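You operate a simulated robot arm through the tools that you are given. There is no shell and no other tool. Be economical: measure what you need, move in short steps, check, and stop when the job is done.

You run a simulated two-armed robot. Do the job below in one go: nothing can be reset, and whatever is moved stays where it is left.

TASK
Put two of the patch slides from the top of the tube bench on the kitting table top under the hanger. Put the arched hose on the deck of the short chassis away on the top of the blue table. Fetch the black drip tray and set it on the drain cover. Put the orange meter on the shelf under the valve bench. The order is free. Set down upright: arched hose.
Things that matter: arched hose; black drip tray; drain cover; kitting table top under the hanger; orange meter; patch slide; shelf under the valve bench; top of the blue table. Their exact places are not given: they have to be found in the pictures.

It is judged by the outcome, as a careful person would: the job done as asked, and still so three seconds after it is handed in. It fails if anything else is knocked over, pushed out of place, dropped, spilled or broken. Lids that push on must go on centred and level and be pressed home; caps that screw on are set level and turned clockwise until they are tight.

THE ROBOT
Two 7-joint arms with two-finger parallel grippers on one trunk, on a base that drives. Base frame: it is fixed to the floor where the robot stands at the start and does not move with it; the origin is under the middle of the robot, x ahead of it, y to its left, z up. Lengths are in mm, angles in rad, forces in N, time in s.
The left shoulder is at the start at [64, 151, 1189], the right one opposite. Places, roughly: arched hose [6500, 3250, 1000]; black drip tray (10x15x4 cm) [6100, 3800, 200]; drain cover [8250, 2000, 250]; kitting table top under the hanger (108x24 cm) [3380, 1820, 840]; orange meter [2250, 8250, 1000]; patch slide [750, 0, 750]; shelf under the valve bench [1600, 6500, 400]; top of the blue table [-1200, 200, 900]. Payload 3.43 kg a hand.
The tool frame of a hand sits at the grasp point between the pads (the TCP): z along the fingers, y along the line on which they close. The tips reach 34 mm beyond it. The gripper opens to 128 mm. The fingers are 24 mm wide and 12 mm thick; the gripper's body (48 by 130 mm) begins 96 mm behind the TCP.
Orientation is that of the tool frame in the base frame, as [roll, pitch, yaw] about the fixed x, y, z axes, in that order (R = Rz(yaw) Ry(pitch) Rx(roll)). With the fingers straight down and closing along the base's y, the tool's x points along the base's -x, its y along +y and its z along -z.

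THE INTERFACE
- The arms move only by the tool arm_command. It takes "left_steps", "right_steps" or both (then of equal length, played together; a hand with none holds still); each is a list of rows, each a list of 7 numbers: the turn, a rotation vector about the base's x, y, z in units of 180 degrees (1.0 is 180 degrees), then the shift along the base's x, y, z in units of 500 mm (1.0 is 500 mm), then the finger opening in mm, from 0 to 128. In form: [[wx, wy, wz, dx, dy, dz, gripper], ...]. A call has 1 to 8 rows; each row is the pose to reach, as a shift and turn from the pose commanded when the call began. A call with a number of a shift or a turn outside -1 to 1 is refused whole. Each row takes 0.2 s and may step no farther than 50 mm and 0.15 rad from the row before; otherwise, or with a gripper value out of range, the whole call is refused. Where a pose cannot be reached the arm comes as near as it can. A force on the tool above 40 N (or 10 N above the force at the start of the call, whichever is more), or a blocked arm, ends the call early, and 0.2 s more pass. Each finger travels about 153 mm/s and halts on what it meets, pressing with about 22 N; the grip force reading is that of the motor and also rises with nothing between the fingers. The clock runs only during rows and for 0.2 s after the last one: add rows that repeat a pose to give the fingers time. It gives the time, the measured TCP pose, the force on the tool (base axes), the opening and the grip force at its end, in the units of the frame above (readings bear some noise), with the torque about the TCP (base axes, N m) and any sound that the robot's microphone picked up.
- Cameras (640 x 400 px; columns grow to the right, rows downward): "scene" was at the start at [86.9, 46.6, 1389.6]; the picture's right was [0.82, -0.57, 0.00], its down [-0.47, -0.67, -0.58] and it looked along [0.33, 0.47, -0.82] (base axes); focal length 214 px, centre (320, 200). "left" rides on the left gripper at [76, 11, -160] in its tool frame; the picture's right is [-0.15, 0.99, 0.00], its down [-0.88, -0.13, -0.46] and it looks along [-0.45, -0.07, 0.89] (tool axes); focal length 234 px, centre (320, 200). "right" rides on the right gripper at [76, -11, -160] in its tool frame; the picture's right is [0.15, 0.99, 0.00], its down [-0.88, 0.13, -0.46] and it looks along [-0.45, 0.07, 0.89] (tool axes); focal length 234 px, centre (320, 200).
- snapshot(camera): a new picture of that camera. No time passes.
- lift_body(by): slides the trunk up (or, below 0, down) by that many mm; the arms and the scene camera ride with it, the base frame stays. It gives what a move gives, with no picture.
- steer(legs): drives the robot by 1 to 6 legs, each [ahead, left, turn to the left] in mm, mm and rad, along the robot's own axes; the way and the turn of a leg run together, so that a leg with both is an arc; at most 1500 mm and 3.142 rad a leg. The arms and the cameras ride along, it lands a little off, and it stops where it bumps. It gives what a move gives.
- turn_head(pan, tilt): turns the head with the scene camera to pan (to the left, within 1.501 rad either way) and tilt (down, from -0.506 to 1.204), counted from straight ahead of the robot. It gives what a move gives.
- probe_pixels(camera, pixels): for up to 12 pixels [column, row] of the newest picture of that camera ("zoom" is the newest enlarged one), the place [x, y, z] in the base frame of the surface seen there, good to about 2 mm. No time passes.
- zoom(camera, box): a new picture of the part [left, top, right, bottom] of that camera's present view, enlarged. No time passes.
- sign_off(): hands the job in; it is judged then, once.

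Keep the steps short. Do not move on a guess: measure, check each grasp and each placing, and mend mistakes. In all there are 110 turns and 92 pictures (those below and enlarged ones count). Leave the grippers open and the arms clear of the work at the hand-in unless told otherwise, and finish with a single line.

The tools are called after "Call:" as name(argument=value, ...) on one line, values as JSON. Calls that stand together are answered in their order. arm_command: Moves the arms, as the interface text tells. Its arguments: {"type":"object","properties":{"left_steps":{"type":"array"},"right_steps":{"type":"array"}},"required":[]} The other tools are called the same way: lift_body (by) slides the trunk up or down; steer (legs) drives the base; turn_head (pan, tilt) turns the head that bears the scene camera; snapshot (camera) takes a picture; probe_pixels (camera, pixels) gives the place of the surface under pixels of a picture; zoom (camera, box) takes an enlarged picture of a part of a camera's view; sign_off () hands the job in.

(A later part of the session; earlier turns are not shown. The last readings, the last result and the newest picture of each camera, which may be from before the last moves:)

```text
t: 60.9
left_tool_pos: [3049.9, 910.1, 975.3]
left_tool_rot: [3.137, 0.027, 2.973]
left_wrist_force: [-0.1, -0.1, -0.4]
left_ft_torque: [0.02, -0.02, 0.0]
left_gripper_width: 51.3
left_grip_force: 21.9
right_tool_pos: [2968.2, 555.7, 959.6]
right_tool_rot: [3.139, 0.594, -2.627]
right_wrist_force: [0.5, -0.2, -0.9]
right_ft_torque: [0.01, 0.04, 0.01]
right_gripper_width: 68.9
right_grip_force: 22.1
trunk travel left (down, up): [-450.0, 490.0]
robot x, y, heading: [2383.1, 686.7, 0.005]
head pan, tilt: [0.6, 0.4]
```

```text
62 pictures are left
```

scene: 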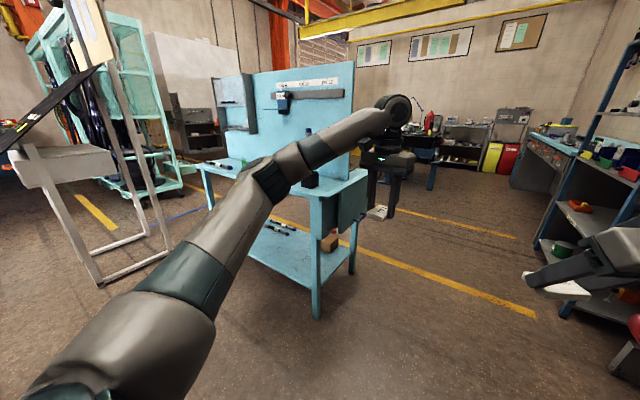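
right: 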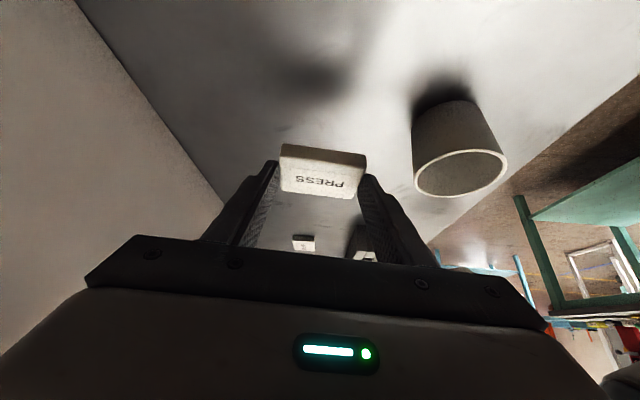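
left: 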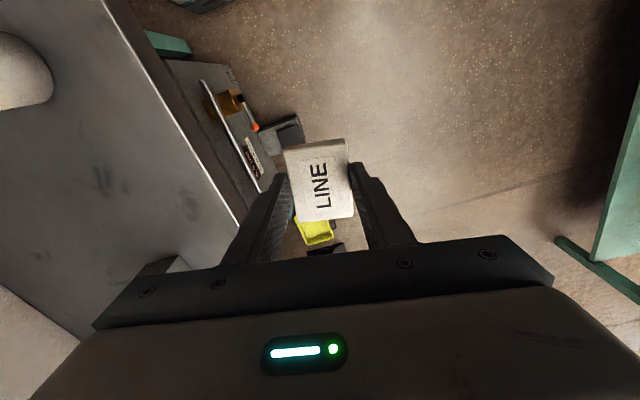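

I probe the table and the stand on the left before moving sideways.

Call:
probe_pixels(camera="scene", pixels=[[97, 283], [150, 235], [265, 225], [312, 182], [235, 160], [283, 103], [355, 180], [318, 310], [215, 205], [255, 245]])

Call:
zoom(camera="scene", box=[190, 60, 410, 220])

```text
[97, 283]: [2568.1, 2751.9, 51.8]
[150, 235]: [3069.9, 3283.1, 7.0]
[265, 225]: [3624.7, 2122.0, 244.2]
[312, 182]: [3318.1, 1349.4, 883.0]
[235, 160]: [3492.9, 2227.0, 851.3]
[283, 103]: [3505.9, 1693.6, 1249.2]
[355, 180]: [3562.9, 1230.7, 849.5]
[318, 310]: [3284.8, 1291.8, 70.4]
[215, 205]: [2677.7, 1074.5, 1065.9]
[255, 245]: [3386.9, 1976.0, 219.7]
```

```text
2.50 times, centred on (300, 140) of scene
```

zoom: 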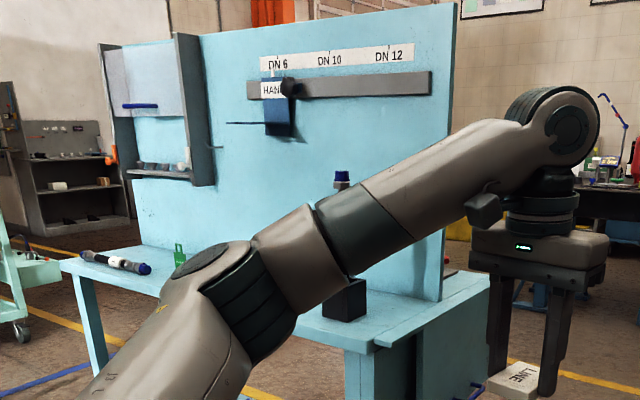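

The table top at y≈1500–1900 under the hanger looks free. I move left 950 mm and look down at it.

Call:
steer(legs=[[0, 1000, 0]])

Call:
turn_head(pan=0.0, tilt=0.35)

Call:
snapshot(camera="scene")

```text
t: 66.1
left_tool_pos: [3042.5, 1921.1, 975.6]
left_tool_rot: [3.138, 0.026, 2.974]
left_wrist_force: [-0.1, 0.8, 0.2]
left_ft_torque: [0.02, 0.01, -0.01]
left_gripper_width: 51.1
left_grip_force: 22.3
right_tool_pos: [2960.8, 1567.4, 959.6]
right_tool_rot: [3.139, 0.594, -2.627]
right_wrist_force: [0.3, 0.6, 0.2]
right_ft_torque: [-0.01, -0.03, -0.04]
right_gripper_width: 69.1
right_grip_force: 22.2
trunk travel left (down, up): [-450.0, 490.0]
robot x, y, heading: [2370.6, 1697.1, 0.01]
head pan, tilt: [0.6, 0.4]
```

```text
t: 67.1
left_tool_pos: [3042.5, 1922.1, 976.1]
left_tool_rot: [3.138, 0.028, 2.974]
left_wrist_force: [1.0, 0.8, 0.0]
left_ft_torque: [0.0, 0.01, -0.01]
left_gripper_width: 50.8
left_grip_force: 22.0
right_tool_pos: [2959.9, 1567.1, 959.8]
right_tool_rot: [3.138, 0.594, -2.628]
right_wrist_force: [-0.2, -0.2, -0.3]
right_ft_torque: [-0.01, 0.0, 0.01]
right_gripper_width: 68.9
right_grip_force: 22.3
trunk travel left (down, up): [-450.0, 490.0]
robot x, y, heading: [2373.1, 1697.4, 0.004]
head pan, tilt: [0.0, 0.351]
```

```text
60 pictures are left
```

scene: 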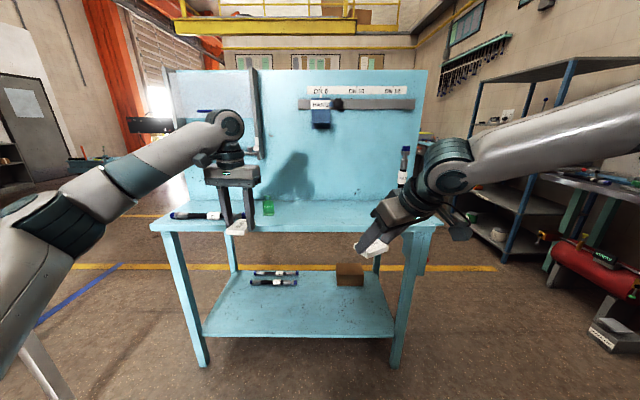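

I probe table-top points and items.

Call:
probe_pixels(camera="scene", pixels=[[290, 220], [330, 205], [300, 228], [268, 210], [205, 215], [320, 115], [360, 220], [405, 155], [155, 225], [440, 222], [350, 120], [310, 200]])

```text
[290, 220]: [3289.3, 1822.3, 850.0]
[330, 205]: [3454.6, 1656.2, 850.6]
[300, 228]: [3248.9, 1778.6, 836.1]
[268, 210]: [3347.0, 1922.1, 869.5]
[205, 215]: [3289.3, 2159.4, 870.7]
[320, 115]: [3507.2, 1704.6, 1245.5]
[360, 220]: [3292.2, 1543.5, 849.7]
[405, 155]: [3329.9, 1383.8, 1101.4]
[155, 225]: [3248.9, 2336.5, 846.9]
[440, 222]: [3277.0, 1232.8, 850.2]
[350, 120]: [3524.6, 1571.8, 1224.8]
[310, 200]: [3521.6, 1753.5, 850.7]
```

I shift the left hand to y≈1785 (away from the green item), then drive ahead 325 mm.

Call:
arm_command(left_steps=[[0, 0, 0, 0, -0.09, 0, 30], [0, 0, 0, 0, -0.18, 0, 30], [0, 0, 0, 0, -0.27, 0, 30], [0, 0, 0, 0, -0.27, 0, 30]])

Call:
steer(legs=[[325, 0, 0]])

Call:
snapshot(camera="left")

Call:
snapshot(camera="right")

```text
t: 68.1
left_tool_pos: [3042.6, 1786.7, 976.2]
left_tool_rot: [3.139, 0.026, 2.976]
left_wrist_force: [0.0, -0.6, -0.9]
left_ft_torque: [-0.04, -0.01, 0.01]
left_gripper_width: 51.0
left_grip_force: 22.3
right_tool_pos: [2961.1, 1568.8, 960.5]
right_tool_rot: [3.138, 0.593, -2.626]
right_wrist_force: [-0.2, 0.2, -1.1]
right_ft_torque: [-0.04, 0.01, -0.05]
right_gripper_width: 69.1
right_grip_force: 21.5
trunk travel left (down, up): [-450.0, 490.0]
robot x, y, heading: [2372.9, 1699.6, 0.005]
head pan, tilt: [0.0, 0.351]
```

```text
t: 70.2
left_tool_pos: [3367.8, 1787.6, 976.7]
left_tool_rot: [3.137, 0.024, 2.974]
left_wrist_force: [0.6, -0.6, -1.0]
left_ft_torque: [0.03, 0.04, -0.01]
left_gripper_width: 51.2
left_grip_force: 21.9
right_tool_pos: [3285.3, 1570.7, 958.7]
right_tool_rot: [3.136, 0.595, -2.63]
right_wrist_force: [0.2, 0.1, -1.1]
right_ft_torque: [-0.01, 0.01, 0.02]
right_gripper_width: 69.0
right_grip_force: 22.3
trunk travel left (down, up): [-450.0, 490.0]
robot x, y, heading: [2693.1, 1699.4, 0.008]
head pan, tilt: [0.0, 0.351]
```

```text
59 pictures are left
```

left: 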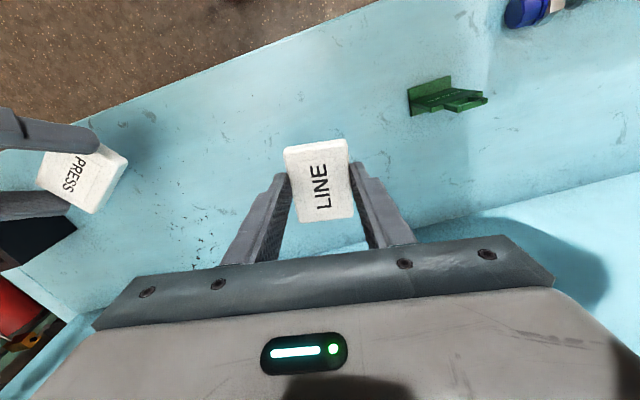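

```text
58 pictures are left
```

right: 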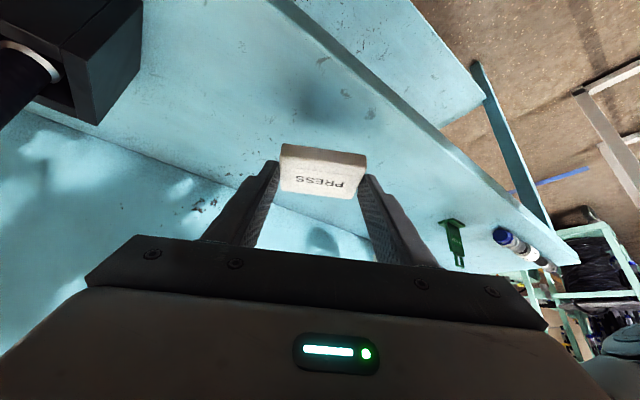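

Both slides hang over free table. I lower both together to about 2 mm above the contact height.

Call:
arm_command(left_steps=[[0, 0, 0, 0, 0, -0.04, 30], [0, 0, 0, 0, 0, -0.08, 30], [0, 0, 0, 0, 0, -0.12, 30], [0, 0, 0, 0, 0, -0.155, 30], [0, 0, 0, 0, 0, -0.17, 30], [0, 0, 0, 0, 0, -0.176, 30], [0, 0, 0, 0, 0, -0.176, 30]], right_steps=[[0, 0, 0, 0.06, 0.02, 0, 50], [0, 0, 0, 0.11, 0.03, 0, 50], [0, 0, 0, 0.11, 0.03, -0.05, 50], [0, 0, 0, 0.11, 0.03, -0.1, 50], [0, 0, 0, 0.11, 0.03, -0.13, 50], [0, 0, 0, 0.11, 0.03, -0.139, 50], [0, 0, 0, 0.11, 0.03, -0.139, 50]])

```text
t: 71.8
left_tool_pos: [3367.6, 1788.1, 887.6]
left_tool_rot: [3.136, 0.028, 2.975]
left_wrist_force: [0.1, 0.0, -0.2]
left_ft_torque: [-0.02, -0.02, 0.01]
left_gripper_width: 51.1
left_grip_force: 22.5
right_tool_pos: [3339.5, 1582.7, 889.9]
right_tool_rot: [3.14, 0.592, -2.628]
right_wrist_force: [0.3, -0.4, -0.2]
right_ft_torque: [0.0, 0.01, -0.01]
right_gripper_width: 68.8
right_grip_force: 21.6
trunk travel left (down, up): [-450.0, 490.0]
robot x, y, heading: [2696.9, 1701.8, 0.006]
head pan, tilt: [0.0, 0.351]
```

Almost down. I lower another 2 mm, open both and go straight up.

Call:
arm_command(left_steps=[[0, 0, 0, 0, 0, -0.003, 30], [0, 0, 0, 0, 0, -0.003, 60], [0, 0, 0, 0, 0, -0.003, 90], [0, 0, 0, 0, 0, -0.003, 100], [0, 0, 0, 0, 0, 0.06, 100], [0, 0, 0, 0, 0, 0.15, 100], [0, 0, 0, 0, 0, 0.2, 100]], right_steps=[[0, 0, 0, 0, 0, -0.004, 50], [0, 0, 0, 0, 0, -0.004, 75], [0, 0, 0, 0, 0, -0.004, 100], [0, 0, 0, 0, 0, -0.004, 110], [0, 0, 0, 0, 0, 0.06, 110], [0, 0, 0, 0, 0, 0.15, 110], [0, 0, 0, 0, 0, 0.2, 110]])

Call:
snapshot(camera="left")

```text
t: 73.5
left_tool_pos: [3366.9, 1788.2, 989.4]
left_tool_rot: [3.138, 0.026, 2.974]
left_wrist_force: [-0.3, -0.5, 0.7]
left_ft_torque: [0.0, -0.03, -0.01]
left_gripper_width: 99.9
left_grip_force: 0.1
right_tool_pos: [3338.1, 1583.8, 990.7]
right_tool_rot: [3.136, 0.592, -2.63]
right_wrist_force: [0.3, -0.8, 0.1]
right_ft_torque: [-0.01, -0.02, -0.01]
right_gripper_width: 110.0
right_grip_force: 0.0
trunk travel left (down, up): [-450.0, 490.0]
robot x, y, heading: [2697.6, 1701.2, 0.009]
head pan, tilt: [0.0, 0.351]
```

```text
57 pictures are left
```

left: 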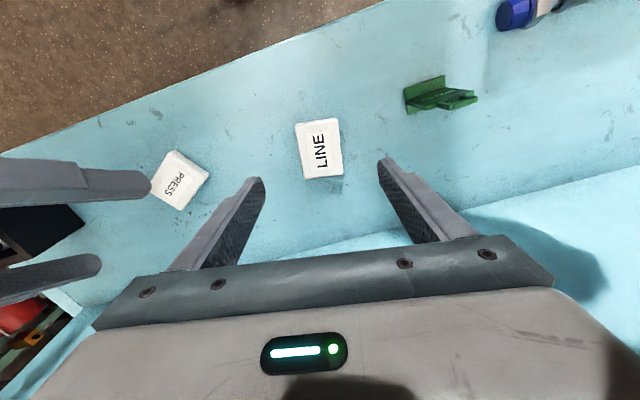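

Both slides lie flat on the kitting table. I back away, return to the aisle and look on.

Call:
steer(legs=[[-330, 0, 0], [0, -1000, 0], [1500, 0, -0.008], [600, 0, 0]])

Call:
turn_head(pan=0.7, tilt=0.3)

Call:
snapshot(camera="scene")

```text
t: 90.4
left_tool_pos: [5126.4, 764.1, 989.5]
left_tool_rot: [3.137, 0.025, 2.96]
left_wrist_force: [0.8, -0.4, 0.6]
left_ft_torque: [0.02, 0.01, -0.01]
left_gripper_width: 100.1
left_grip_force: 0.0
right_tool_pos: [5095.7, 560.5, 989.9]
right_tool_rot: [3.137, 0.594, -2.643]
right_wrist_force: [-0.2, -0.1, -0.2]
right_ft_torque: [0.0, 0.03, -0.01]
right_gripper_width: 109.9
right_grip_force: 0.0
trunk travel left (down, up): [-450.0, 490.0]
robot x, y, heading: [4454.4, 684.3, -0.011]
head pan, tilt: [0.0, 0.351]
```

```text
t: 91.5
left_tool_pos: [5127.1, 763.5, 988.3]
left_tool_rot: [3.138, 0.026, 2.959]
left_wrist_force: [0.2, 1.1, -0.6]
left_ft_torque: [0.01, 0.02, 0.03]
left_gripper_width: 100.1
left_grip_force: 0.1
right_tool_pos: [5095.0, 559.4, 989.6]
right_tool_rot: [3.138, 0.593, -2.641]
right_wrist_force: [-1.0, 0.8, -0.1]
right_ft_torque: [-0.03, 0.01, -0.02]
right_gripper_width: 110.3
right_grip_force: 0.1
trunk travel left (down, up): [-450.0, 490.0]
robot x, y, heading: [4455.8, 681.0, -0.006]
head pan, tilt: [0.7, 0.3]
```

```text
56 pictures are left
```

scene: 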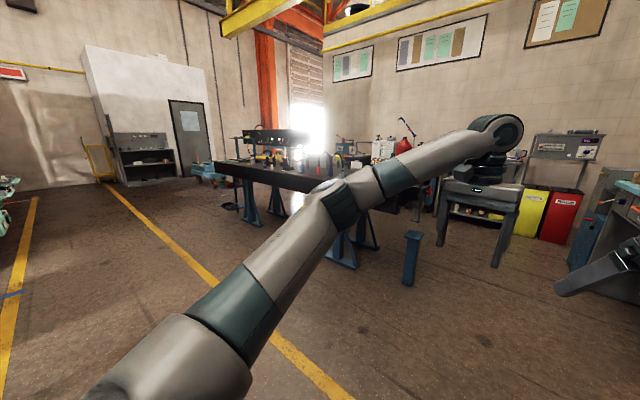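

I zoom in on the dark table with blue legs, and probe.

Call:
zoom(camera="scene", box=[180, 110, 440, 290])

Call:
probe_pixels(camera="zoom", pixels=[[130, 135], [300, 180], [330, 110], [170, 210], [410, 360], [560, 360], [120, 240], [100, 150], [300, 80], [480, 110], [230, 60], [450, 100]])

```text
2.22 times, centred on (310, 200) of scene
```

zoom: 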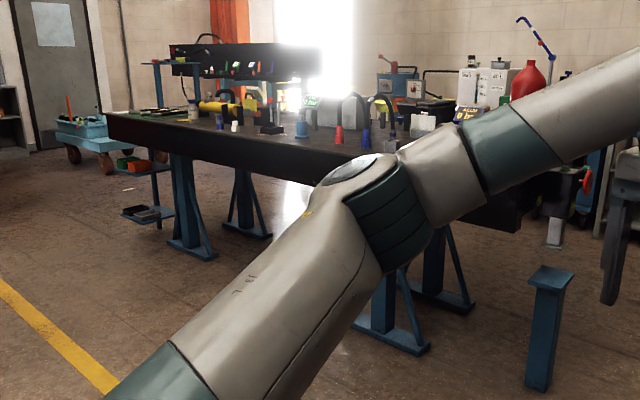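

```text
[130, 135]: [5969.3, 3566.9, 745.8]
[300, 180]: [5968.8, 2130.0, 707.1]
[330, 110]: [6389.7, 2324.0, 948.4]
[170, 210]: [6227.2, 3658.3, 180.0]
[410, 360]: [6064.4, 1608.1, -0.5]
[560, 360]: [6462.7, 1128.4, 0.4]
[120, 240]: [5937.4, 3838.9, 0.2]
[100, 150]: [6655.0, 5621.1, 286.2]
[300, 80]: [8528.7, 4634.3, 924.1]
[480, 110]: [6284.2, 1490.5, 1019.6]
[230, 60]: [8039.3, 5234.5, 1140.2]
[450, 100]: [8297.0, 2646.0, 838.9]
```

The black tray sits on a low rack at the table's left end; arched hoses are on the table top. I drive left along the front of that table.

Call:
steer(legs=[[0, 1400, 0], [0, 1400, 0], [300, 0, 0.01]])

Call:
turn_head(pan=0.0, tilt=0.4)

Call:
snapshot(camera="scene")

```text
t: 106.6
left_tool_pos: [5463.3, 3550.2, 988.4]
left_tool_rot: [3.137, 0.024, 2.963]
left_wrist_force: [-0.2, -0.4, 0.8]
left_ft_torque: [-0.02, 0.02, -0.03]
left_gripper_width: 99.9
left_grip_force: 0.1
right_tool_pos: [5432.9, 3346.6, 991.0]
right_tool_rot: [3.136, 0.595, -2.642]
right_wrist_force: [0.1, 0.4, 0.1]
right_ft_torque: [-0.01, 0.03, 0.02]
right_gripper_width: 109.9
right_grip_force: 0.0
trunk travel left (down, up): [-450.0, 490.0]
robot x, y, heading: [4789.8, 3470.3, -0.003]
head pan, tilt: [0.7, 0.3]
```

```text
t: 107.7
left_tool_pos: [5462.0, 3550.2, 989.9]
left_tool_rot: [3.137, 0.025, 2.963]
left_wrist_force: [0.2, -0.1, -0.3]
left_ft_torque: [0.0, -0.03, 0.01]
left_gripper_width: 99.9
left_grip_force: 0.1
right_tool_pos: [5431.2, 3346.0, 990.5]
right_tool_rot: [3.138, 0.593, -2.641]
right_wrist_force: [-0.1, -0.4, -0.1]
right_ft_torque: [0.04, -0.01, 0.01]
right_gripper_width: 110.0
right_grip_force: 0.0
trunk travel left (down, up): [-450.0, 490.0]
robot x, y, heading: [4792.5, 3470.8, 0.001]
head pan, tilt: [0.0, 0.4]
```

```text
54 pictures are left
```

scene: 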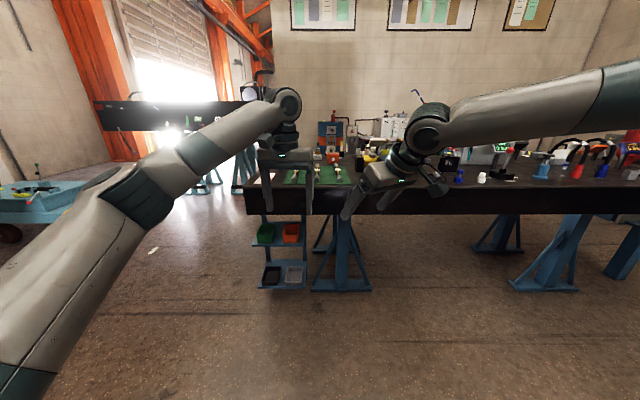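

Call:
zoom(camera="scene", box=[230, 90, 450, 300])

Call:
zoom(camera="scene", box=[420, 90, 640, 260])

Call:
probe_pixels(camera="scene", pixels=[[271, 274], [293, 273], [265, 235], [291, 234], [262, 285], [304, 285], [248, 195], [330, 205], [345, 160], [305, 260], [258, 262], [282, 262]])

```text
1.90 times, centred on (340, 195) of scene
```

zoom: 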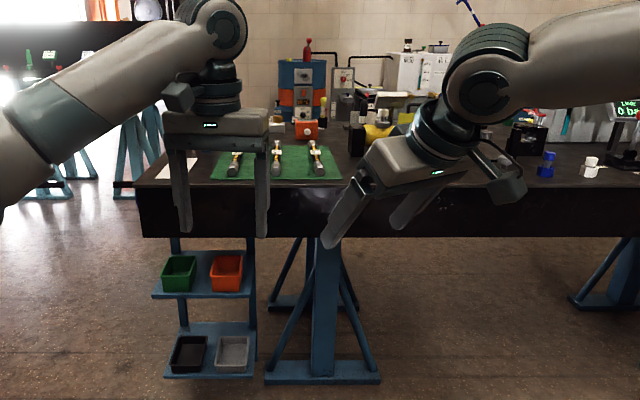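

```text
2.35 times, centred on (530, 175) of scene
```

zoom: 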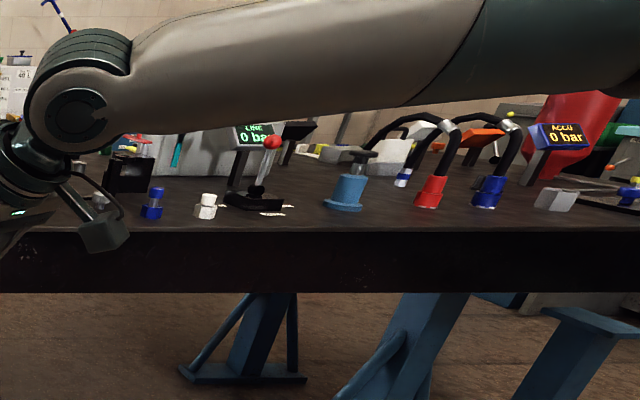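

```text
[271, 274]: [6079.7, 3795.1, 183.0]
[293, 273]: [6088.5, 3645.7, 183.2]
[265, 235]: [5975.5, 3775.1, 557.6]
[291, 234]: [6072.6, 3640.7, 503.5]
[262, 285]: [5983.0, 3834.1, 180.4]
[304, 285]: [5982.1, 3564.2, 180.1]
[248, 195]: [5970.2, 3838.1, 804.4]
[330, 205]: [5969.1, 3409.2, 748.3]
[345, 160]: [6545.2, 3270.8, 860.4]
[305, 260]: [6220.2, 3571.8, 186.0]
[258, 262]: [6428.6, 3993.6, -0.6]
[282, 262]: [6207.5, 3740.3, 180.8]
```

The black tray is at about (6085, 3790, 183) on the bottom rack level, under the table edge (x 5970). I lower the trunk fully here in the open and tilt the left hand forward.

Call:
lift_body(by=-440)

Call:
arm_command(left_steps=[[0, -0.04, 0.01, 0, 0, -0.05, 120], [0, -0.08, 0.02, 0, 0, -0.1, 120], [0, -0.12, 0.03, 0, 0, -0.15, 120], [0, -0.16, 0.04, 0, 0, -0.2, 120], [0, -0.2, 0.05, 0, 0, -0.27, 120], [0, -0.24, 0.057, 0, 0, -0.34, 120], [0, -0.25, 0.057, 0, 0, -0.42, 120], [0, -0.25, 0.057, 0, 0, -0.48, 120]])

```text
refused: -440 is not a number from -400 to 400
```

```text
t: 109.5
left_tool_pos: [5461.8, 3550.3, 750.0]
left_tool_rot: [3.051, 0.808, 3.115]
left_wrist_force: [-0.1, 0.2, -0.1]
left_ft_torque: [0.0, 0.0, 0.0]
left_gripper_width: 120.2
left_grip_force: 0.1
right_tool_pos: [5432.3, 3346.0, 990.1]
right_tool_rot: [3.139, 0.593, -2.639]
right_wrist_force: [-0.3, -0.7, 0.0]
right_ft_torque: [0.01, -0.05, -0.04]
right_gripper_width: 109.8
right_grip_force: 0.1
trunk travel left (down, up): [-450.0, 490.0]
robot x, y, heading: [4791.8, 3465.8, -0.003]
head pan, tilt: [0.0, 0.4]
```

The left arm reaches well. Now I lower the trunk by 400.

Call:
lift_body(by=-400)

Call:
arm_command(left_steps=[[-0.02, 0, 0, 0, 0, -0.06, 120], [-0.02, 0, 0, 0, 0, -0.12, 120], [-0.02, 0, 0, 0, 0, -0.18, 120], [-0.02, 0, 0, 0, 0, -0.22, 120], [-0.02, 0, 0, 0, 0, -0.22, 120]])

```text
t: 113.3
left_tool_pos: [5462.3, 3550.1, 349.0]
left_tool_rot: [3.052, 0.807, 3.116]
left_wrist_force: [0.1, 0.8, 0.2]
left_ft_torque: [0.0, -0.02, 0.01]
left_gripper_width: 120.0
left_grip_force: 0.2
right_tool_pos: [5431.2, 3346.1, 590.0]
right_tool_rot: [3.137, 0.594, -2.642]
right_wrist_force: [0.5, 0.7, -0.5]
right_ft_torque: [0.0, -0.01, -0.01]
right_gripper_width: 110.1
right_grip_force: 0.0
trunk travel left (down, up): [-50.0, 890.0]
robot x, y, heading: [4790.4, 3469.6, -0.002]
head pan, tilt: [0.0, 0.4]
```

```text
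t: 114.5
left_tool_pos: [5463.4, 3549.7, 238.8]
left_tool_rot: [-3.14, 0.805, -3.103]
left_wrist_force: [-0.8, 0.1, -0.2]
left_ft_torque: [0.01, 0.02, 0.0]
left_gripper_width: 119.9
left_grip_force: 0.1
right_tool_pos: [5431.7, 3346.2, 590.5]
right_tool_rot: [3.139, 0.594, -2.64]
right_wrist_force: [0.1, 0.0, 0.3]
right_ft_torque: [0.04, 0.01, 0.04]
right_gripper_width: 110.2
right_grip_force: 0.1
trunk travel left (down, up): [-50.0, 890.0]
robot x, y, heading: [4789.9, 3468.0, -0.003]
head pan, tilt: [0.0, 0.4]
```

Now I pull the right hand back so that it clears the table edge, shift left 240 mm and look.

Call:
arm_command(right_steps=[[0, 0, 0, -0.09, 0, 0, 110], [0, 0, 0, -0.18, 0, 0, 110], [0, 0, 0, -0.27, 0, 0, 110], [0, 0, 0, -0.36, 0, 0, 110], [0, 0, 0, -0.44, 0, 0, 110], [0, 0, 0, -0.44, 0, 0, 110]])

Call:
steer(legs=[[200, 240, 0]])

Call:
turn_head(pan=0.1, tilt=0.5)

Call:
snapshot(camera="scene")

Call:
snapshot(camera="left")

```text
t: 115.9
left_tool_pos: [5463.0, 3551.3, 239.2]
left_tool_rot: [-3.139, 0.805, -3.103]
left_wrist_force: [0.5, -0.1, -0.6]
left_ft_torque: [0.0, -0.01, -0.02]
left_gripper_width: 120.1
left_grip_force: 0.0
right_tool_pos: [5210.9, 3346.0, 589.9]
right_tool_rot: [3.139, 0.592, -2.641]
right_wrist_force: [-0.6, 0.5, -0.2]
right_ft_torque: [-0.01, 0.02, 0.01]
right_gripper_width: 109.9
right_grip_force: 0.0
trunk travel left (down, up): [-50.0, 890.0]
robot x, y, heading: [4785.2, 3470.6, -0.004]
head pan, tilt: [0.0, 0.4]
```

```text
t: 118.0
left_tool_pos: [5663.9, 3788.6, 238.4]
left_tool_rot: [-3.14, 0.805, -3.1]
left_wrist_force: [0.4, -1.0, -0.4]
left_ft_torque: [0.01, 0.01, -0.03]
left_gripper_width: 120.1
left_grip_force: 0.0
right_tool_pos: [5413.6, 3583.1, 589.3]
right_tool_rot: [3.139, 0.593, -2.637]
right_wrist_force: [0.4, 0.0, -0.5]
right_ft_torque: [0.0, -0.01, -0.01]
right_gripper_width: 110.1
right_grip_force: 0.0
trunk travel left (down, up): [-50.0, 890.0]
robot x, y, heading: [4992.0, 3707.5, -0.0]
head pan, tilt: [0.0, 0.4]
```

```text
t: 118.7
left_tool_pos: [5664.5, 3789.1, 238.2]
left_tool_rot: [-3.14, 0.806, -3.1]
left_wrist_force: [0.3, 1.0, 0.0]
left_ft_torque: [0.02, -0.02, 0.01]
left_gripper_width: 119.9
left_grip_force: 0.2
right_tool_pos: [5414.3, 3583.6, 589.9]
right_tool_rot: [3.136, 0.593, -2.636]
right_wrist_force: [-0.3, 0.3, 0.0]
right_ft_torque: [-0.02, -0.02, 0.02]
right_gripper_width: 109.8
right_grip_force: 0.1
trunk travel left (down, up): [-50.0, 890.0]
robot x, y, heading: [4989.2, 3705.6, -0.001]
head pan, tilt: [0.099, 0.499]
```

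```text
51 pictures are left
```

scene: 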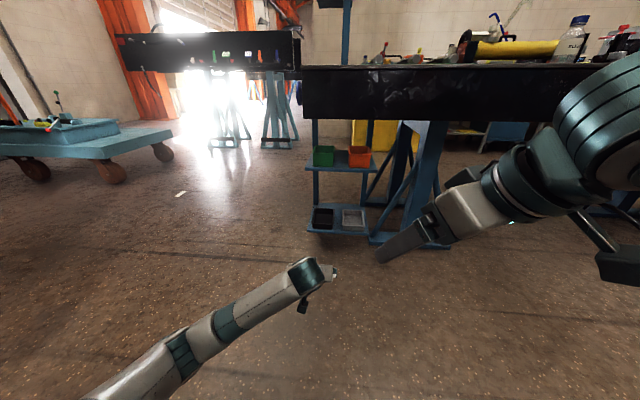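

```text
50 pictures are left
```

left: 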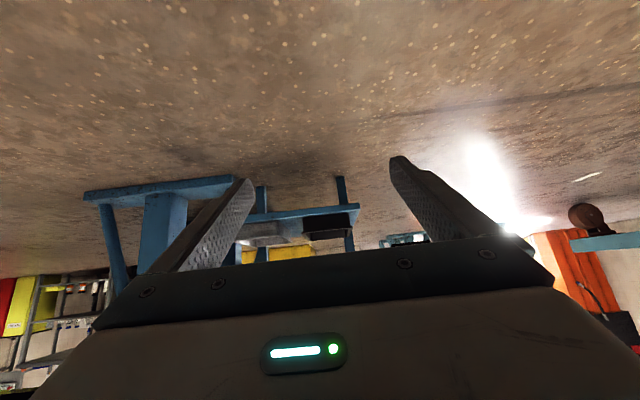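

I enlarge the rack to measure the tray edges.

Call:
zoom(camera="scene", box=[295, 110, 395, 245])

```text
2.96 times, centred on (345, 178) of scene
```

zoom: 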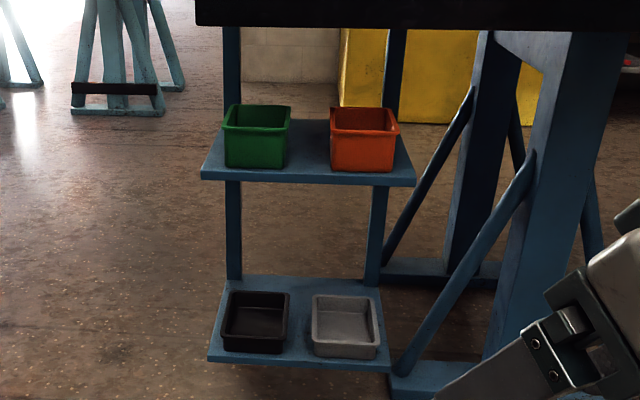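

Call:
probe_pixels(camera="zoom", pixels=[[223, 340], [285, 340], [255, 347], [231, 295], [288, 297], [313, 340], [255, 325], [302, 350], [215, 350], [300, 176], [210, 300], [300, 290]])

```text
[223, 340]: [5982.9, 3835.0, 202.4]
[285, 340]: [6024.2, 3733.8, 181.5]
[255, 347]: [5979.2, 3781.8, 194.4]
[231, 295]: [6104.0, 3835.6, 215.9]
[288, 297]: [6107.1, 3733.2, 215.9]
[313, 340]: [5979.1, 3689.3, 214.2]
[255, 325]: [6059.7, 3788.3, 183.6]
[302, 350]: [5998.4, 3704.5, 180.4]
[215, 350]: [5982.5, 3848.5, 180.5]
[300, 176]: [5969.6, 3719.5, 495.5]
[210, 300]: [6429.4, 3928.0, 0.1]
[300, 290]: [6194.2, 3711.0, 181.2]
```

Tray: y 3733–3836, x 5980–6130, rim z≈217. I open to 128 and drive ahead 320, then check.

Call:
arm_command(left_steps=[[0, 0, 0, 0, -0.008, 0.03, 128], [0, 0, 0, 0, -0.008, 0.04, 128]])

Call:
steer(legs=[[310, 0, 0]])

Call:
snapshot(camera="left")

```text
t: 119.3
left_tool_pos: [5665.0, 3785.8, 258.1]
left_tool_rot: [-3.14, 0.805, -3.1]
left_wrist_force: [-0.4, -0.4, 0.0]
left_ft_torque: [-0.04, 0.01, -0.06]
left_gripper_width: 128.0
left_grip_force: 0.0
right_tool_pos: [5414.5, 3583.3, 588.6]
right_tool_rot: [3.139, 0.592, -2.635]
right_wrist_force: [0.6, -0.2, 0.3]
right_ft_torque: [0.04, 0.01, -0.02]
right_gripper_width: 110.1
right_grip_force: 0.1
trunk travel left (down, up): [-50.0, 890.0]
robot x, y, heading: [4991.9, 3708.8, -0.002]
head pan, tilt: [0.099, 0.499]
```

```text
t: 121.4
left_tool_pos: [5976.5, 3783.8, 258.3]
left_tool_rot: [-3.139, 0.806, -3.101]
left_wrist_force: [-0.1, -0.2, 0.2]
left_ft_torque: [0.01, -0.01, 0.02]
left_gripper_width: 127.9
left_grip_force: 0.0
right_tool_pos: [5726.1, 3581.5, 589.1]
right_tool_rot: [3.138, 0.595, -2.641]
right_wrist_force: [-0.1, -0.4, 0.0]
right_ft_torque: [-0.02, 0.01, -0.03]
right_gripper_width: 110.0
right_grip_force: 0.0
trunk travel left (down, up): [-50.0, 890.0]
robot x, y, heading: [5308.6, 3700.7, -0.005]
head pan, tilt: [0.099, 0.499]
```

```text
48 pictures are left
```

left: 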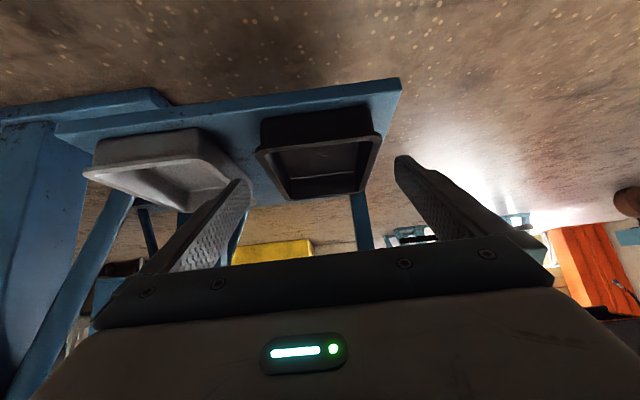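

The tray is centred between the fingers. I go forward 68 mm and down 38 mm, then close.

Call:
arm_command(left_steps=[[0, 0, -0.012, 0.07, 0, 0, 128], [0, 0, -0.012, 0.136, 0, 0, 128], [0, 0, -0.012, 0.136, 0, -0.04, 128], [0, 0, -0.012, 0.136, 0, -0.074, 128], [0, 0, -0.012, 0.136, 0, -0.074, 110], [0, 0, -0.012, 0.136, 0, -0.074, 85], [0, 0, -0.012, 0.136, 0, -0.074, 85]])

Call:
snapshot(camera="left")

```text
t: 123.0
left_tool_pos: [6045.7, 3784.7, 220.8]
left_tool_rot: [-3.139, 0.806, -3.139]
left_wrist_force: [-0.3, 1.9, 0.2]
left_ft_torque: [-0.04, -0.07, 0.03]
left_gripper_width: 99.1
left_grip_force: 22.3
right_tool_pos: [5726.1, 3582.3, 589.4]
right_tool_rot: [3.139, 0.592, -2.64]
right_wrist_force: [0.2, -0.2, 0.9]
right_ft_torque: [-0.01, -0.03, -0.02]
right_gripper_width: 109.9
right_grip_force: 0.1
trunk travel left (down, up): [-50.0, 890.0]
robot x, y, heading: [5308.9, 3704.7, 0.002]
head pan, tilt: [0.099, 0.499]
```

```text
47 pictures are left
```

left: 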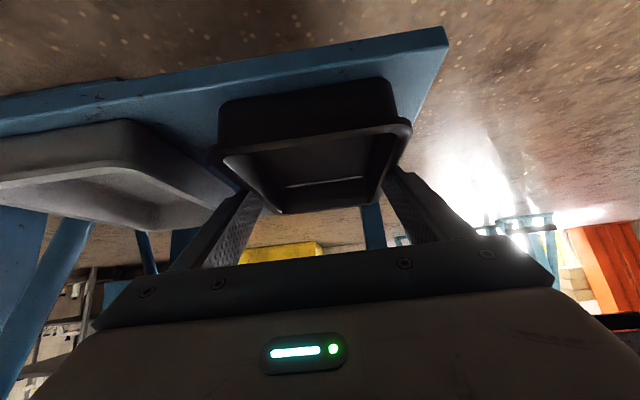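

Gripped at 99 mm. I lift 45 mm and check.

Call:
arm_command(left_steps=[[0, 0, 0, 0, 0, 0.03, 85], [0, 0, 0, 0, 0, 0.06, 85], [0, 0, 0, 0, 0, 0.09, 85], [0, 0, 0, 0, 0, 0.09, 85]])

Call:
snapshot(camera="left")

```text
t: 124.0
left_tool_pos: [6045.1, 3783.9, 266.8]
left_tool_rot: [-3.14, 0.806, -3.14]
left_wrist_force: [0.4, -0.1, -1.1]
left_ft_torque: [0.01, 0.04, 0.0]
left_gripper_width: 99.2
left_grip_force: 22.2
right_tool_pos: [5725.3, 3582.2, 589.2]
right_tool_rot: [3.138, 0.594, -2.64]
right_wrist_force: [0.2, -0.1, 0.4]
right_ft_torque: [0.0, 0.02, 0.0]
right_gripper_width: 110.1
right_grip_force: 0.0
trunk travel left (down, up): [-50.0, 890.0]
robot x, y, heading: [5304.9, 3704.5, -0.001]
head pan, tilt: [0.099, 0.499]
```

```text
46 pictures are left
```

left: 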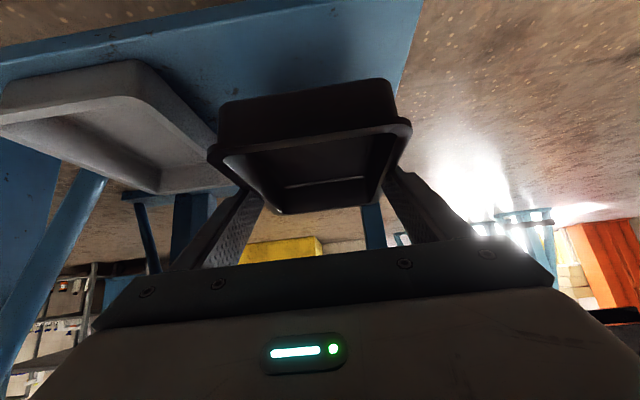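

The tray is free. I back off and drive back along the table front to the aisle at y≈700, then look for the drain cover.

Call:
steer(legs=[[-500, 0, 0], [0, -1500, 0], [0, -1400, 0]])

Call:
lift_body(by=300)

Call:
turn_head(pan=0.2, tilt=0.35)

Call:
snapshot(camera="scene")

```text
t: 140.5
left_tool_pos: [5524.6, 876.3, 266.1]
left_tool_rot: [-3.139, 0.806, 3.134]
left_wrist_force: [0.3, 1.0, -0.9]
left_ft_torque: [-0.02, 0.02, 0.01]
left_gripper_width: 99.4
left_grip_force: 22.2
right_tool_pos: [5204.4, 676.3, 588.7]
right_tool_rot: [3.139, 0.592, -2.65]
right_wrist_force: [0.3, -0.3, -0.6]
right_ft_torque: [0.0, -0.02, -0.02]
right_gripper_width: 110.0
right_grip_force: 0.1
trunk travel left (down, up): [-50.0, 890.0]
robot x, y, heading: [4786.1, 802.5, -0.013]
head pan, tilt: [0.099, 0.499]
```

```text
t: 143.5
left_tool_pos: [5524.7, 874.4, 565.0]
left_tool_rot: [-3.14, 0.805, 3.135]
left_wrist_force: [-0.1, -0.3, -0.4]
left_ft_torque: [-0.03, -0.02, 0.0]
left_gripper_width: 99.4
left_grip_force: 22.2
right_tool_pos: [5203.2, 677.5, 888.5]
right_tool_rot: [3.138, 0.592, -2.647]
right_wrist_force: [0.6, -0.1, -0.1]
right_ft_torque: [0.0, 0.0, -0.01]
right_gripper_width: 110.0
right_grip_force: 0.0
trunk travel left (down, up): [-350.0, 590.0]
robot x, y, heading: [4783.4, 799.6, -0.015]
head pan, tilt: [0.099, 0.499]
```

```text
t: 144.2
left_tool_pos: [5523.7, 875.9, 566.6]
left_tool_rot: [-3.141, 0.807, 3.135]
left_wrist_force: [-0.6, -0.5, -1.0]
left_ft_torque: [0.03, 0.0, -0.02]
left_gripper_width: 99.2
left_grip_force: 22.6
right_tool_pos: [5203.2, 677.3, 889.6]
right_tool_rot: [3.138, 0.593, -2.648]
right_wrist_force: [0.4, 0.0, 0.3]
right_ft_torque: [-0.03, -0.01, 0.02]
right_gripper_width: 110.0
right_grip_force: 0.1
trunk travel left (down, up): [-350.0, 590.0]
robot x, y, heading: [4784.4, 801.6, -0.007]
head pan, tilt: [0.201, 0.351]
```

```text
45 pictures are left
```

scene: 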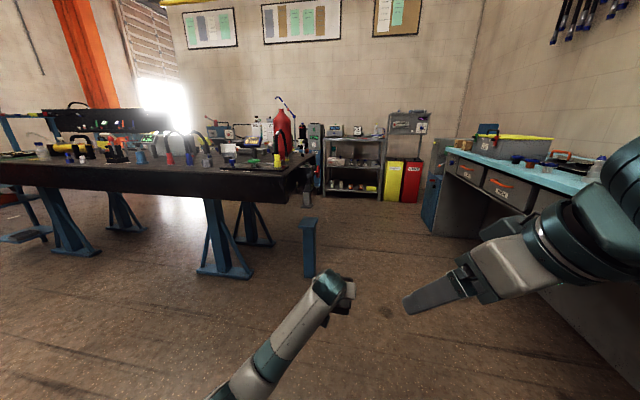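

I measure the table end, blue post and back shelf.

Call:
probe_pixels(camera="scene", pixels=[[310, 275], [300, 180], [312, 165], [355, 200], [300, 215], [270, 235], [335, 190], [430, 225], [540, 200], [445, 170], [325, 215], [235, 270]])

Call:
zoom(camera="scene", box=[240, 100, 440, 290])

```text
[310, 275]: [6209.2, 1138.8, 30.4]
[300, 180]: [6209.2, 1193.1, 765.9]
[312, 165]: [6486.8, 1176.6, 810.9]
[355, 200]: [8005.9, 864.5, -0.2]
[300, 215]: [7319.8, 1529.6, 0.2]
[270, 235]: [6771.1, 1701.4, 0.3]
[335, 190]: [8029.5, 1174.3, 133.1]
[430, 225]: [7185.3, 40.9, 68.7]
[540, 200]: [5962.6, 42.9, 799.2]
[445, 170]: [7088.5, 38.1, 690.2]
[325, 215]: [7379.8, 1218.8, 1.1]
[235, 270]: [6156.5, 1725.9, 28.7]
```

```text
2.11 times, centred on (340, 195) of scene
```

zoom: 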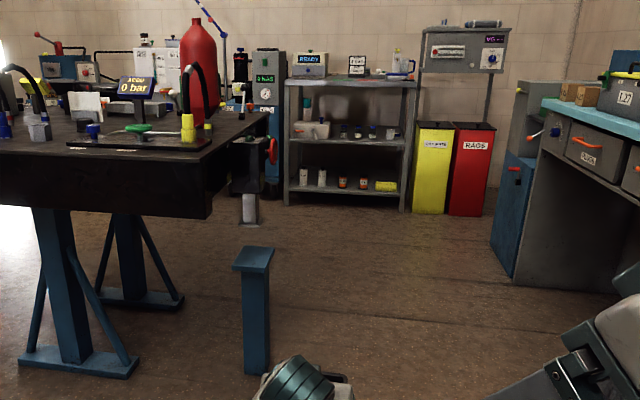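

The corridor between the table end (y≈1140) and the right bench (y≈43) is about 1.1 m. I drive through along y≈570.

Call:
steer(legs=[[0, -230, 0.007], [1100, 0, 0], [1000, 0, 0]])

Call:
turn_head(pan=0.9, tilt=0.35)

Call:
snapshot(camera="scene")

```text
t: 155.9
left_tool_pos: [7602.5, 634.8, 565.5]
left_tool_rot: [-3.138, 0.804, 3.138]
left_wrist_force: [1.0, 0.1, -1.0]
left_ft_torque: [0.02, 0.02, -0.02]
left_gripper_width: 99.4
left_grip_force: 22.3
right_tool_pos: [7282.0, 434.1, 888.4]
right_tool_rot: [3.138, 0.593, -2.645]
right_wrist_force: [-0.1, 0.4, -0.3]
right_ft_torque: [0.01, 0.0, 0.01]
right_gripper_width: 110.2
right_grip_force: 0.0
trunk travel left (down, up): [-350.0, 590.0]
robot x, y, heading: [6860.4, 557.0, -0.01]
head pan, tilt: [0.201, 0.351]
```

```text
t: 157.0
left_tool_pos: [7601.8, 633.5, 567.1]
left_tool_rot: [-3.14, 0.806, 3.139]
left_wrist_force: [-0.2, -0.3, -0.8]
left_ft_torque: [0.05, 0.0, -0.02]
left_gripper_width: 99.4
left_grip_force: 21.8
right_tool_pos: [7281.9, 432.4, 889.4]
right_tool_rot: [3.139, 0.594, -2.646]
right_wrist_force: [-0.4, -0.1, 0.1]
right_ft_torque: [-0.03, 0.0, 0.05]
right_gripper_width: 110.0
right_grip_force: 0.0
trunk travel left (down, up): [-350.0, 590.0]
robot x, y, heading: [6863.8, 557.6, -0.009]
head pan, tilt: [0.901, 0.351]
```

```text
43 pictures are left
```

scene: 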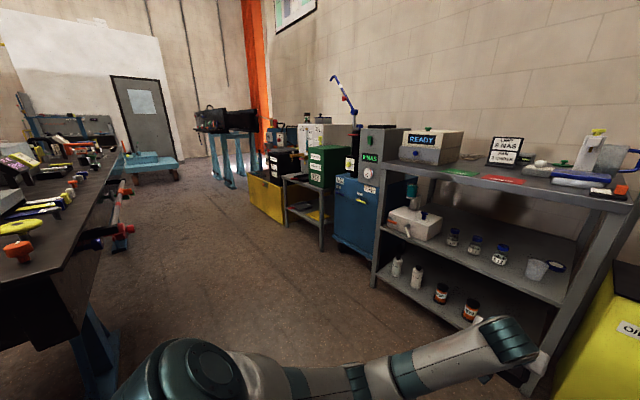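

I probe the cabinet, small table and its low shelf, to find the drain cover near (8250, 2000, 250).

Call:
zoom(camera="scene", box=[230, 100, 400, 270])

Call:
probe_pixels(camera="scene", pixels=[[355, 215], [318, 215], [300, 210], [325, 180], [270, 190], [350, 260], [300, 235], [380, 270], [110, 200], [125, 160], [310, 165], [65, 230]])

```text
2.35 times, centred on (315, 185) of scene
```

zoom: 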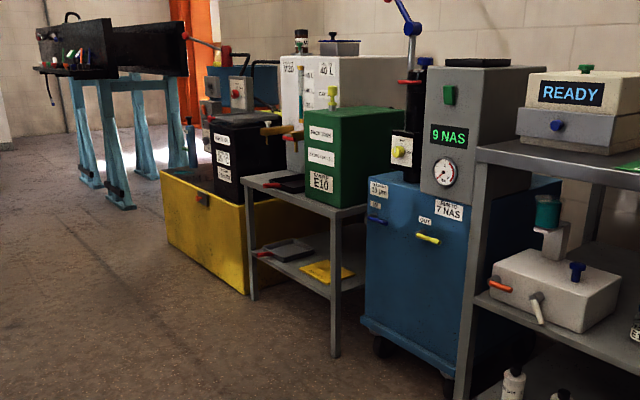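

```text
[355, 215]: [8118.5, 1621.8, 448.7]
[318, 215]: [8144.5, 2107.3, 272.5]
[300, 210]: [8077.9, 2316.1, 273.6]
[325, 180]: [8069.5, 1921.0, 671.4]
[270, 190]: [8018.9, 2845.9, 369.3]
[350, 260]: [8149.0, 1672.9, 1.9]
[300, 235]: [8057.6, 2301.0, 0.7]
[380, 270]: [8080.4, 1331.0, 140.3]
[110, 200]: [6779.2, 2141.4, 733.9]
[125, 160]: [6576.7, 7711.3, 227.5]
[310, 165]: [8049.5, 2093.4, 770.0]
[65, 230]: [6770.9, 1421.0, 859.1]
```

The small gray table has a low shelf at z≈273 with a yellow plate near (8145, 2107). I drive there: ahead, turn left, along the lane, turn back right.

Call:
steer(legs=[[237, 0, 0], [0, 0, 1.58], [1370, -80, 0], [0, 0, -1.57]])

Call:
turn_head(pan=0.1, tilt=0.6)

Call:
snapshot(camera="scene")

```text
t: 166.4
left_tool_pos: [7032.6, 2093.9, 553.7]
left_tool_rot: [-3.134, 0.784, -1.53]
left_wrist_force: [-0.1, 0.8, -1.1]
left_ft_torque: [-0.02, -0.01, 0.0]
left_gripper_width: 99.4
left_grip_force: 21.8
right_tool_pos: [7243.2, 1789.2, 890.6]
right_tool_rot: [3.137, 0.593, -1.033]
right_wrist_force: [0.1, -0.2, -0.1]
right_ft_torque: [0.03, 0.02, 0.01]
right_gripper_width: 110.1
right_grip_force: 0.0
trunk travel left (down, up): [-350.0, 590.0]
robot x, y, heading: [7135.3, 1369.6, 1.603]
head pan, tilt: [0.901, 0.351]
stopped in leg 3: the robot was blocked; the commanded pose is now the measured one
```

```text
t: 167.6
left_tool_pos: [7032.1, 2094.8, 555.3]
left_tool_rot: [-3.137, 0.788, -1.533]
left_wrist_force: [-0.2, 0.4, -0.4]
left_ft_torque: [0.04, 0.01, 0.01]
left_gripper_width: 99.3
left_grip_force: 21.6
right_tool_pos: [7245.3, 1789.6, 889.6]
right_tool_rot: [3.135, 0.597, -1.034]
right_wrist_force: [-0.4, 0.0, 1.4]
right_ft_torque: [0.0, 0.0, 0.02]
right_gripper_width: 110.0
right_grip_force: 0.1
trunk travel left (down, up): [-350.0, 590.0]
robot x, y, heading: [7129.3, 1365.6, 1.606]
head pan, tilt: [0.099, 0.6]
```

```text
41 pictures are left
```

scene: 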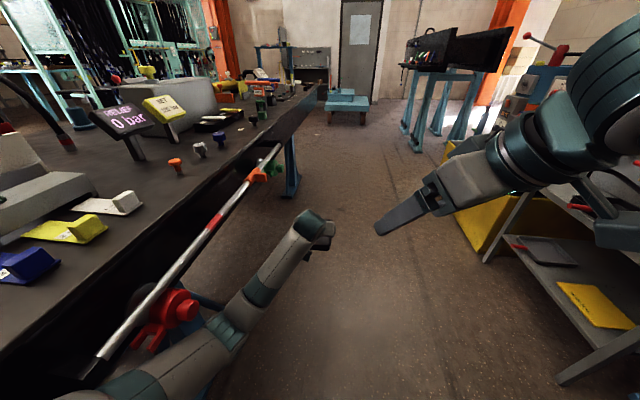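

The left arm touched the rail at the table's back edge. I move 130 mm to the right (away) and check that part.

Call:
steer(legs=[[0, -130, 0]])

Call:
turn_head(pan=0.7, tilt=0.6)

Call:
snapshot(camera="scene")

```text
t: 168.8
left_tool_pos: [7160.2, 2103.4, 552.3]
left_tool_rot: [-3.135, 0.781, -1.529]
left_wrist_force: [0.7, 0.5, -1.1]
left_ft_torque: [-0.01, 0.01, 0.01]
left_gripper_width: 99.3
left_grip_force: 22.0
right_tool_pos: [7373.4, 1798.9, 887.8]
right_tool_rot: [3.135, 0.589, -1.034]
right_wrist_force: [1.2, -0.6, -0.1]
right_ft_torque: [-0.01, 0.03, 0.03]
right_gripper_width: 110.0
right_grip_force: 0.0
trunk travel left (down, up): [-350.0, 590.0]
robot x, y, heading: [7264.7, 1371.8, 1.605]
head pan, tilt: [0.099, 0.6]
```

```text
t: 169.8
left_tool_pos: [7160.6, 2102.0, 553.0]
left_tool_rot: [-3.135, 0.781, -1.529]
left_wrist_force: [-0.2, -0.2, -0.2]
left_ft_torque: [-0.01, -0.01, 0.0]
left_gripper_width: 99.4
left_grip_force: 22.1
right_tool_pos: [7372.0, 1797.5, 888.5]
right_tool_rot: [3.136, 0.59, -1.037]
right_wrist_force: [-0.2, -1.3, 0.2]
right_ft_torque: [-0.01, 0.01, 0.01]
right_gripper_width: 110.0
right_grip_force: 0.0
trunk travel left (down, up): [-350.0, 590.0]
robot x, y, heading: [7262.7, 1370.8, 1.603]
head pan, tilt: [0.7, 0.6]
```

```text
40 pictures are left
```

scene: 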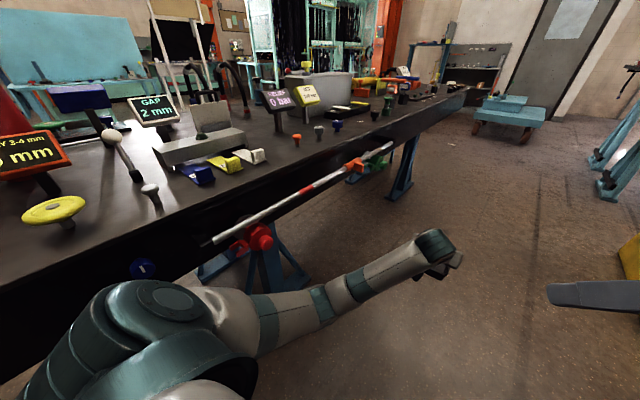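

Nothing was displaced. I draw the left hand back 110 mm, drive on along the lane, then turn to face the wall side.

Call:
arm_command(left_steps=[[0, 0, 0, 0, -0.08, 0, 85], [0, 0, 0, 0, -0.16, 0, 85], [0, 0, 0, 0, -0.22, 0, 85], [0, 0, 0, 0, -0.22, 0, 85]])

Call:
steer(legs=[[590, 0, 0], [0, 0, -1.603]])

Call:
turn_head(pan=0.1, tilt=0.6)

Call:
snapshot(camera="scene")

```text
t: 170.8
left_tool_pos: [7162.2, 1992.3, 551.8]
left_tool_rot: [-3.134, 0.783, -1.529]
left_wrist_force: [-1.2, 0.1, -0.3]
left_ft_torque: [-0.04, 0.01, -0.01]
left_gripper_width: 99.2
left_grip_force: 21.9
right_tool_pos: [7371.6, 1799.7, 887.8]
right_tool_rot: [3.137, 0.59, -1.035]
right_wrist_force: [-0.5, 0.1, -0.1]
right_ft_torque: [0.03, 0.0, 0.02]
right_gripper_width: 110.1
right_grip_force: 0.1
trunk travel left (down, up): [-350.0, 590.0]
robot x, y, heading: [7262.2, 1372.4, 1.606]
head pan, tilt: [0.7, 0.6]
```

```text
t: 178.1
left_tool_pos: [7866.7, 2047.2, 553.1]
left_tool_rot: [-3.135, 0.782, -3.135]
left_wrist_force: [-1.6, 0.4, -0.5]
left_ft_torque: [-0.03, 0.05, 0.01]
left_gripper_width: 99.4
left_grip_force: 21.9
right_tool_pos: [7665.7, 1843.3, 889.1]
right_tool_rot: [3.137, 0.591, -2.639]
right_wrist_force: [0.3, -0.2, 0.5]
right_ft_torque: [0.03, -0.01, -0.02]
right_gripper_width: 110.2
right_grip_force: 0.2
trunk travel left (down, up): [-350.0, 590.0]
robot x, y, heading: [7246.8, 1965.8, 0.004]
head pan, tilt: [0.7, 0.6]
```

```text
t: 179.1
left_tool_pos: [7866.5, 2047.4, 553.1]
left_tool_rot: [-3.134, 0.783, -3.134]
left_wrist_force: [0.0, -0.2, -1.6]
left_ft_torque: [0.0, -0.01, -0.01]
left_gripper_width: 99.1
left_grip_force: 22.0
right_tool_pos: [7665.6, 1843.1, 888.6]
right_tool_rot: [3.136, 0.591, -2.64]
right_wrist_force: [0.9, 0.5, 0.3]
right_ft_torque: [0.01, -0.01, -0.03]
right_gripper_width: 110.1
right_grip_force: 0.1
trunk travel left (down, up): [-350.0, 590.0]
robot x, y, heading: [7246.3, 1967.2, -0.001]
head pan, tilt: [0.099, 0.6]
```

```text
39 pictures are left
```

scene: 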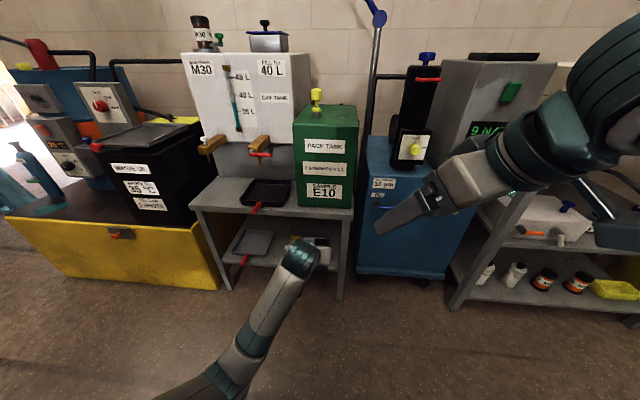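

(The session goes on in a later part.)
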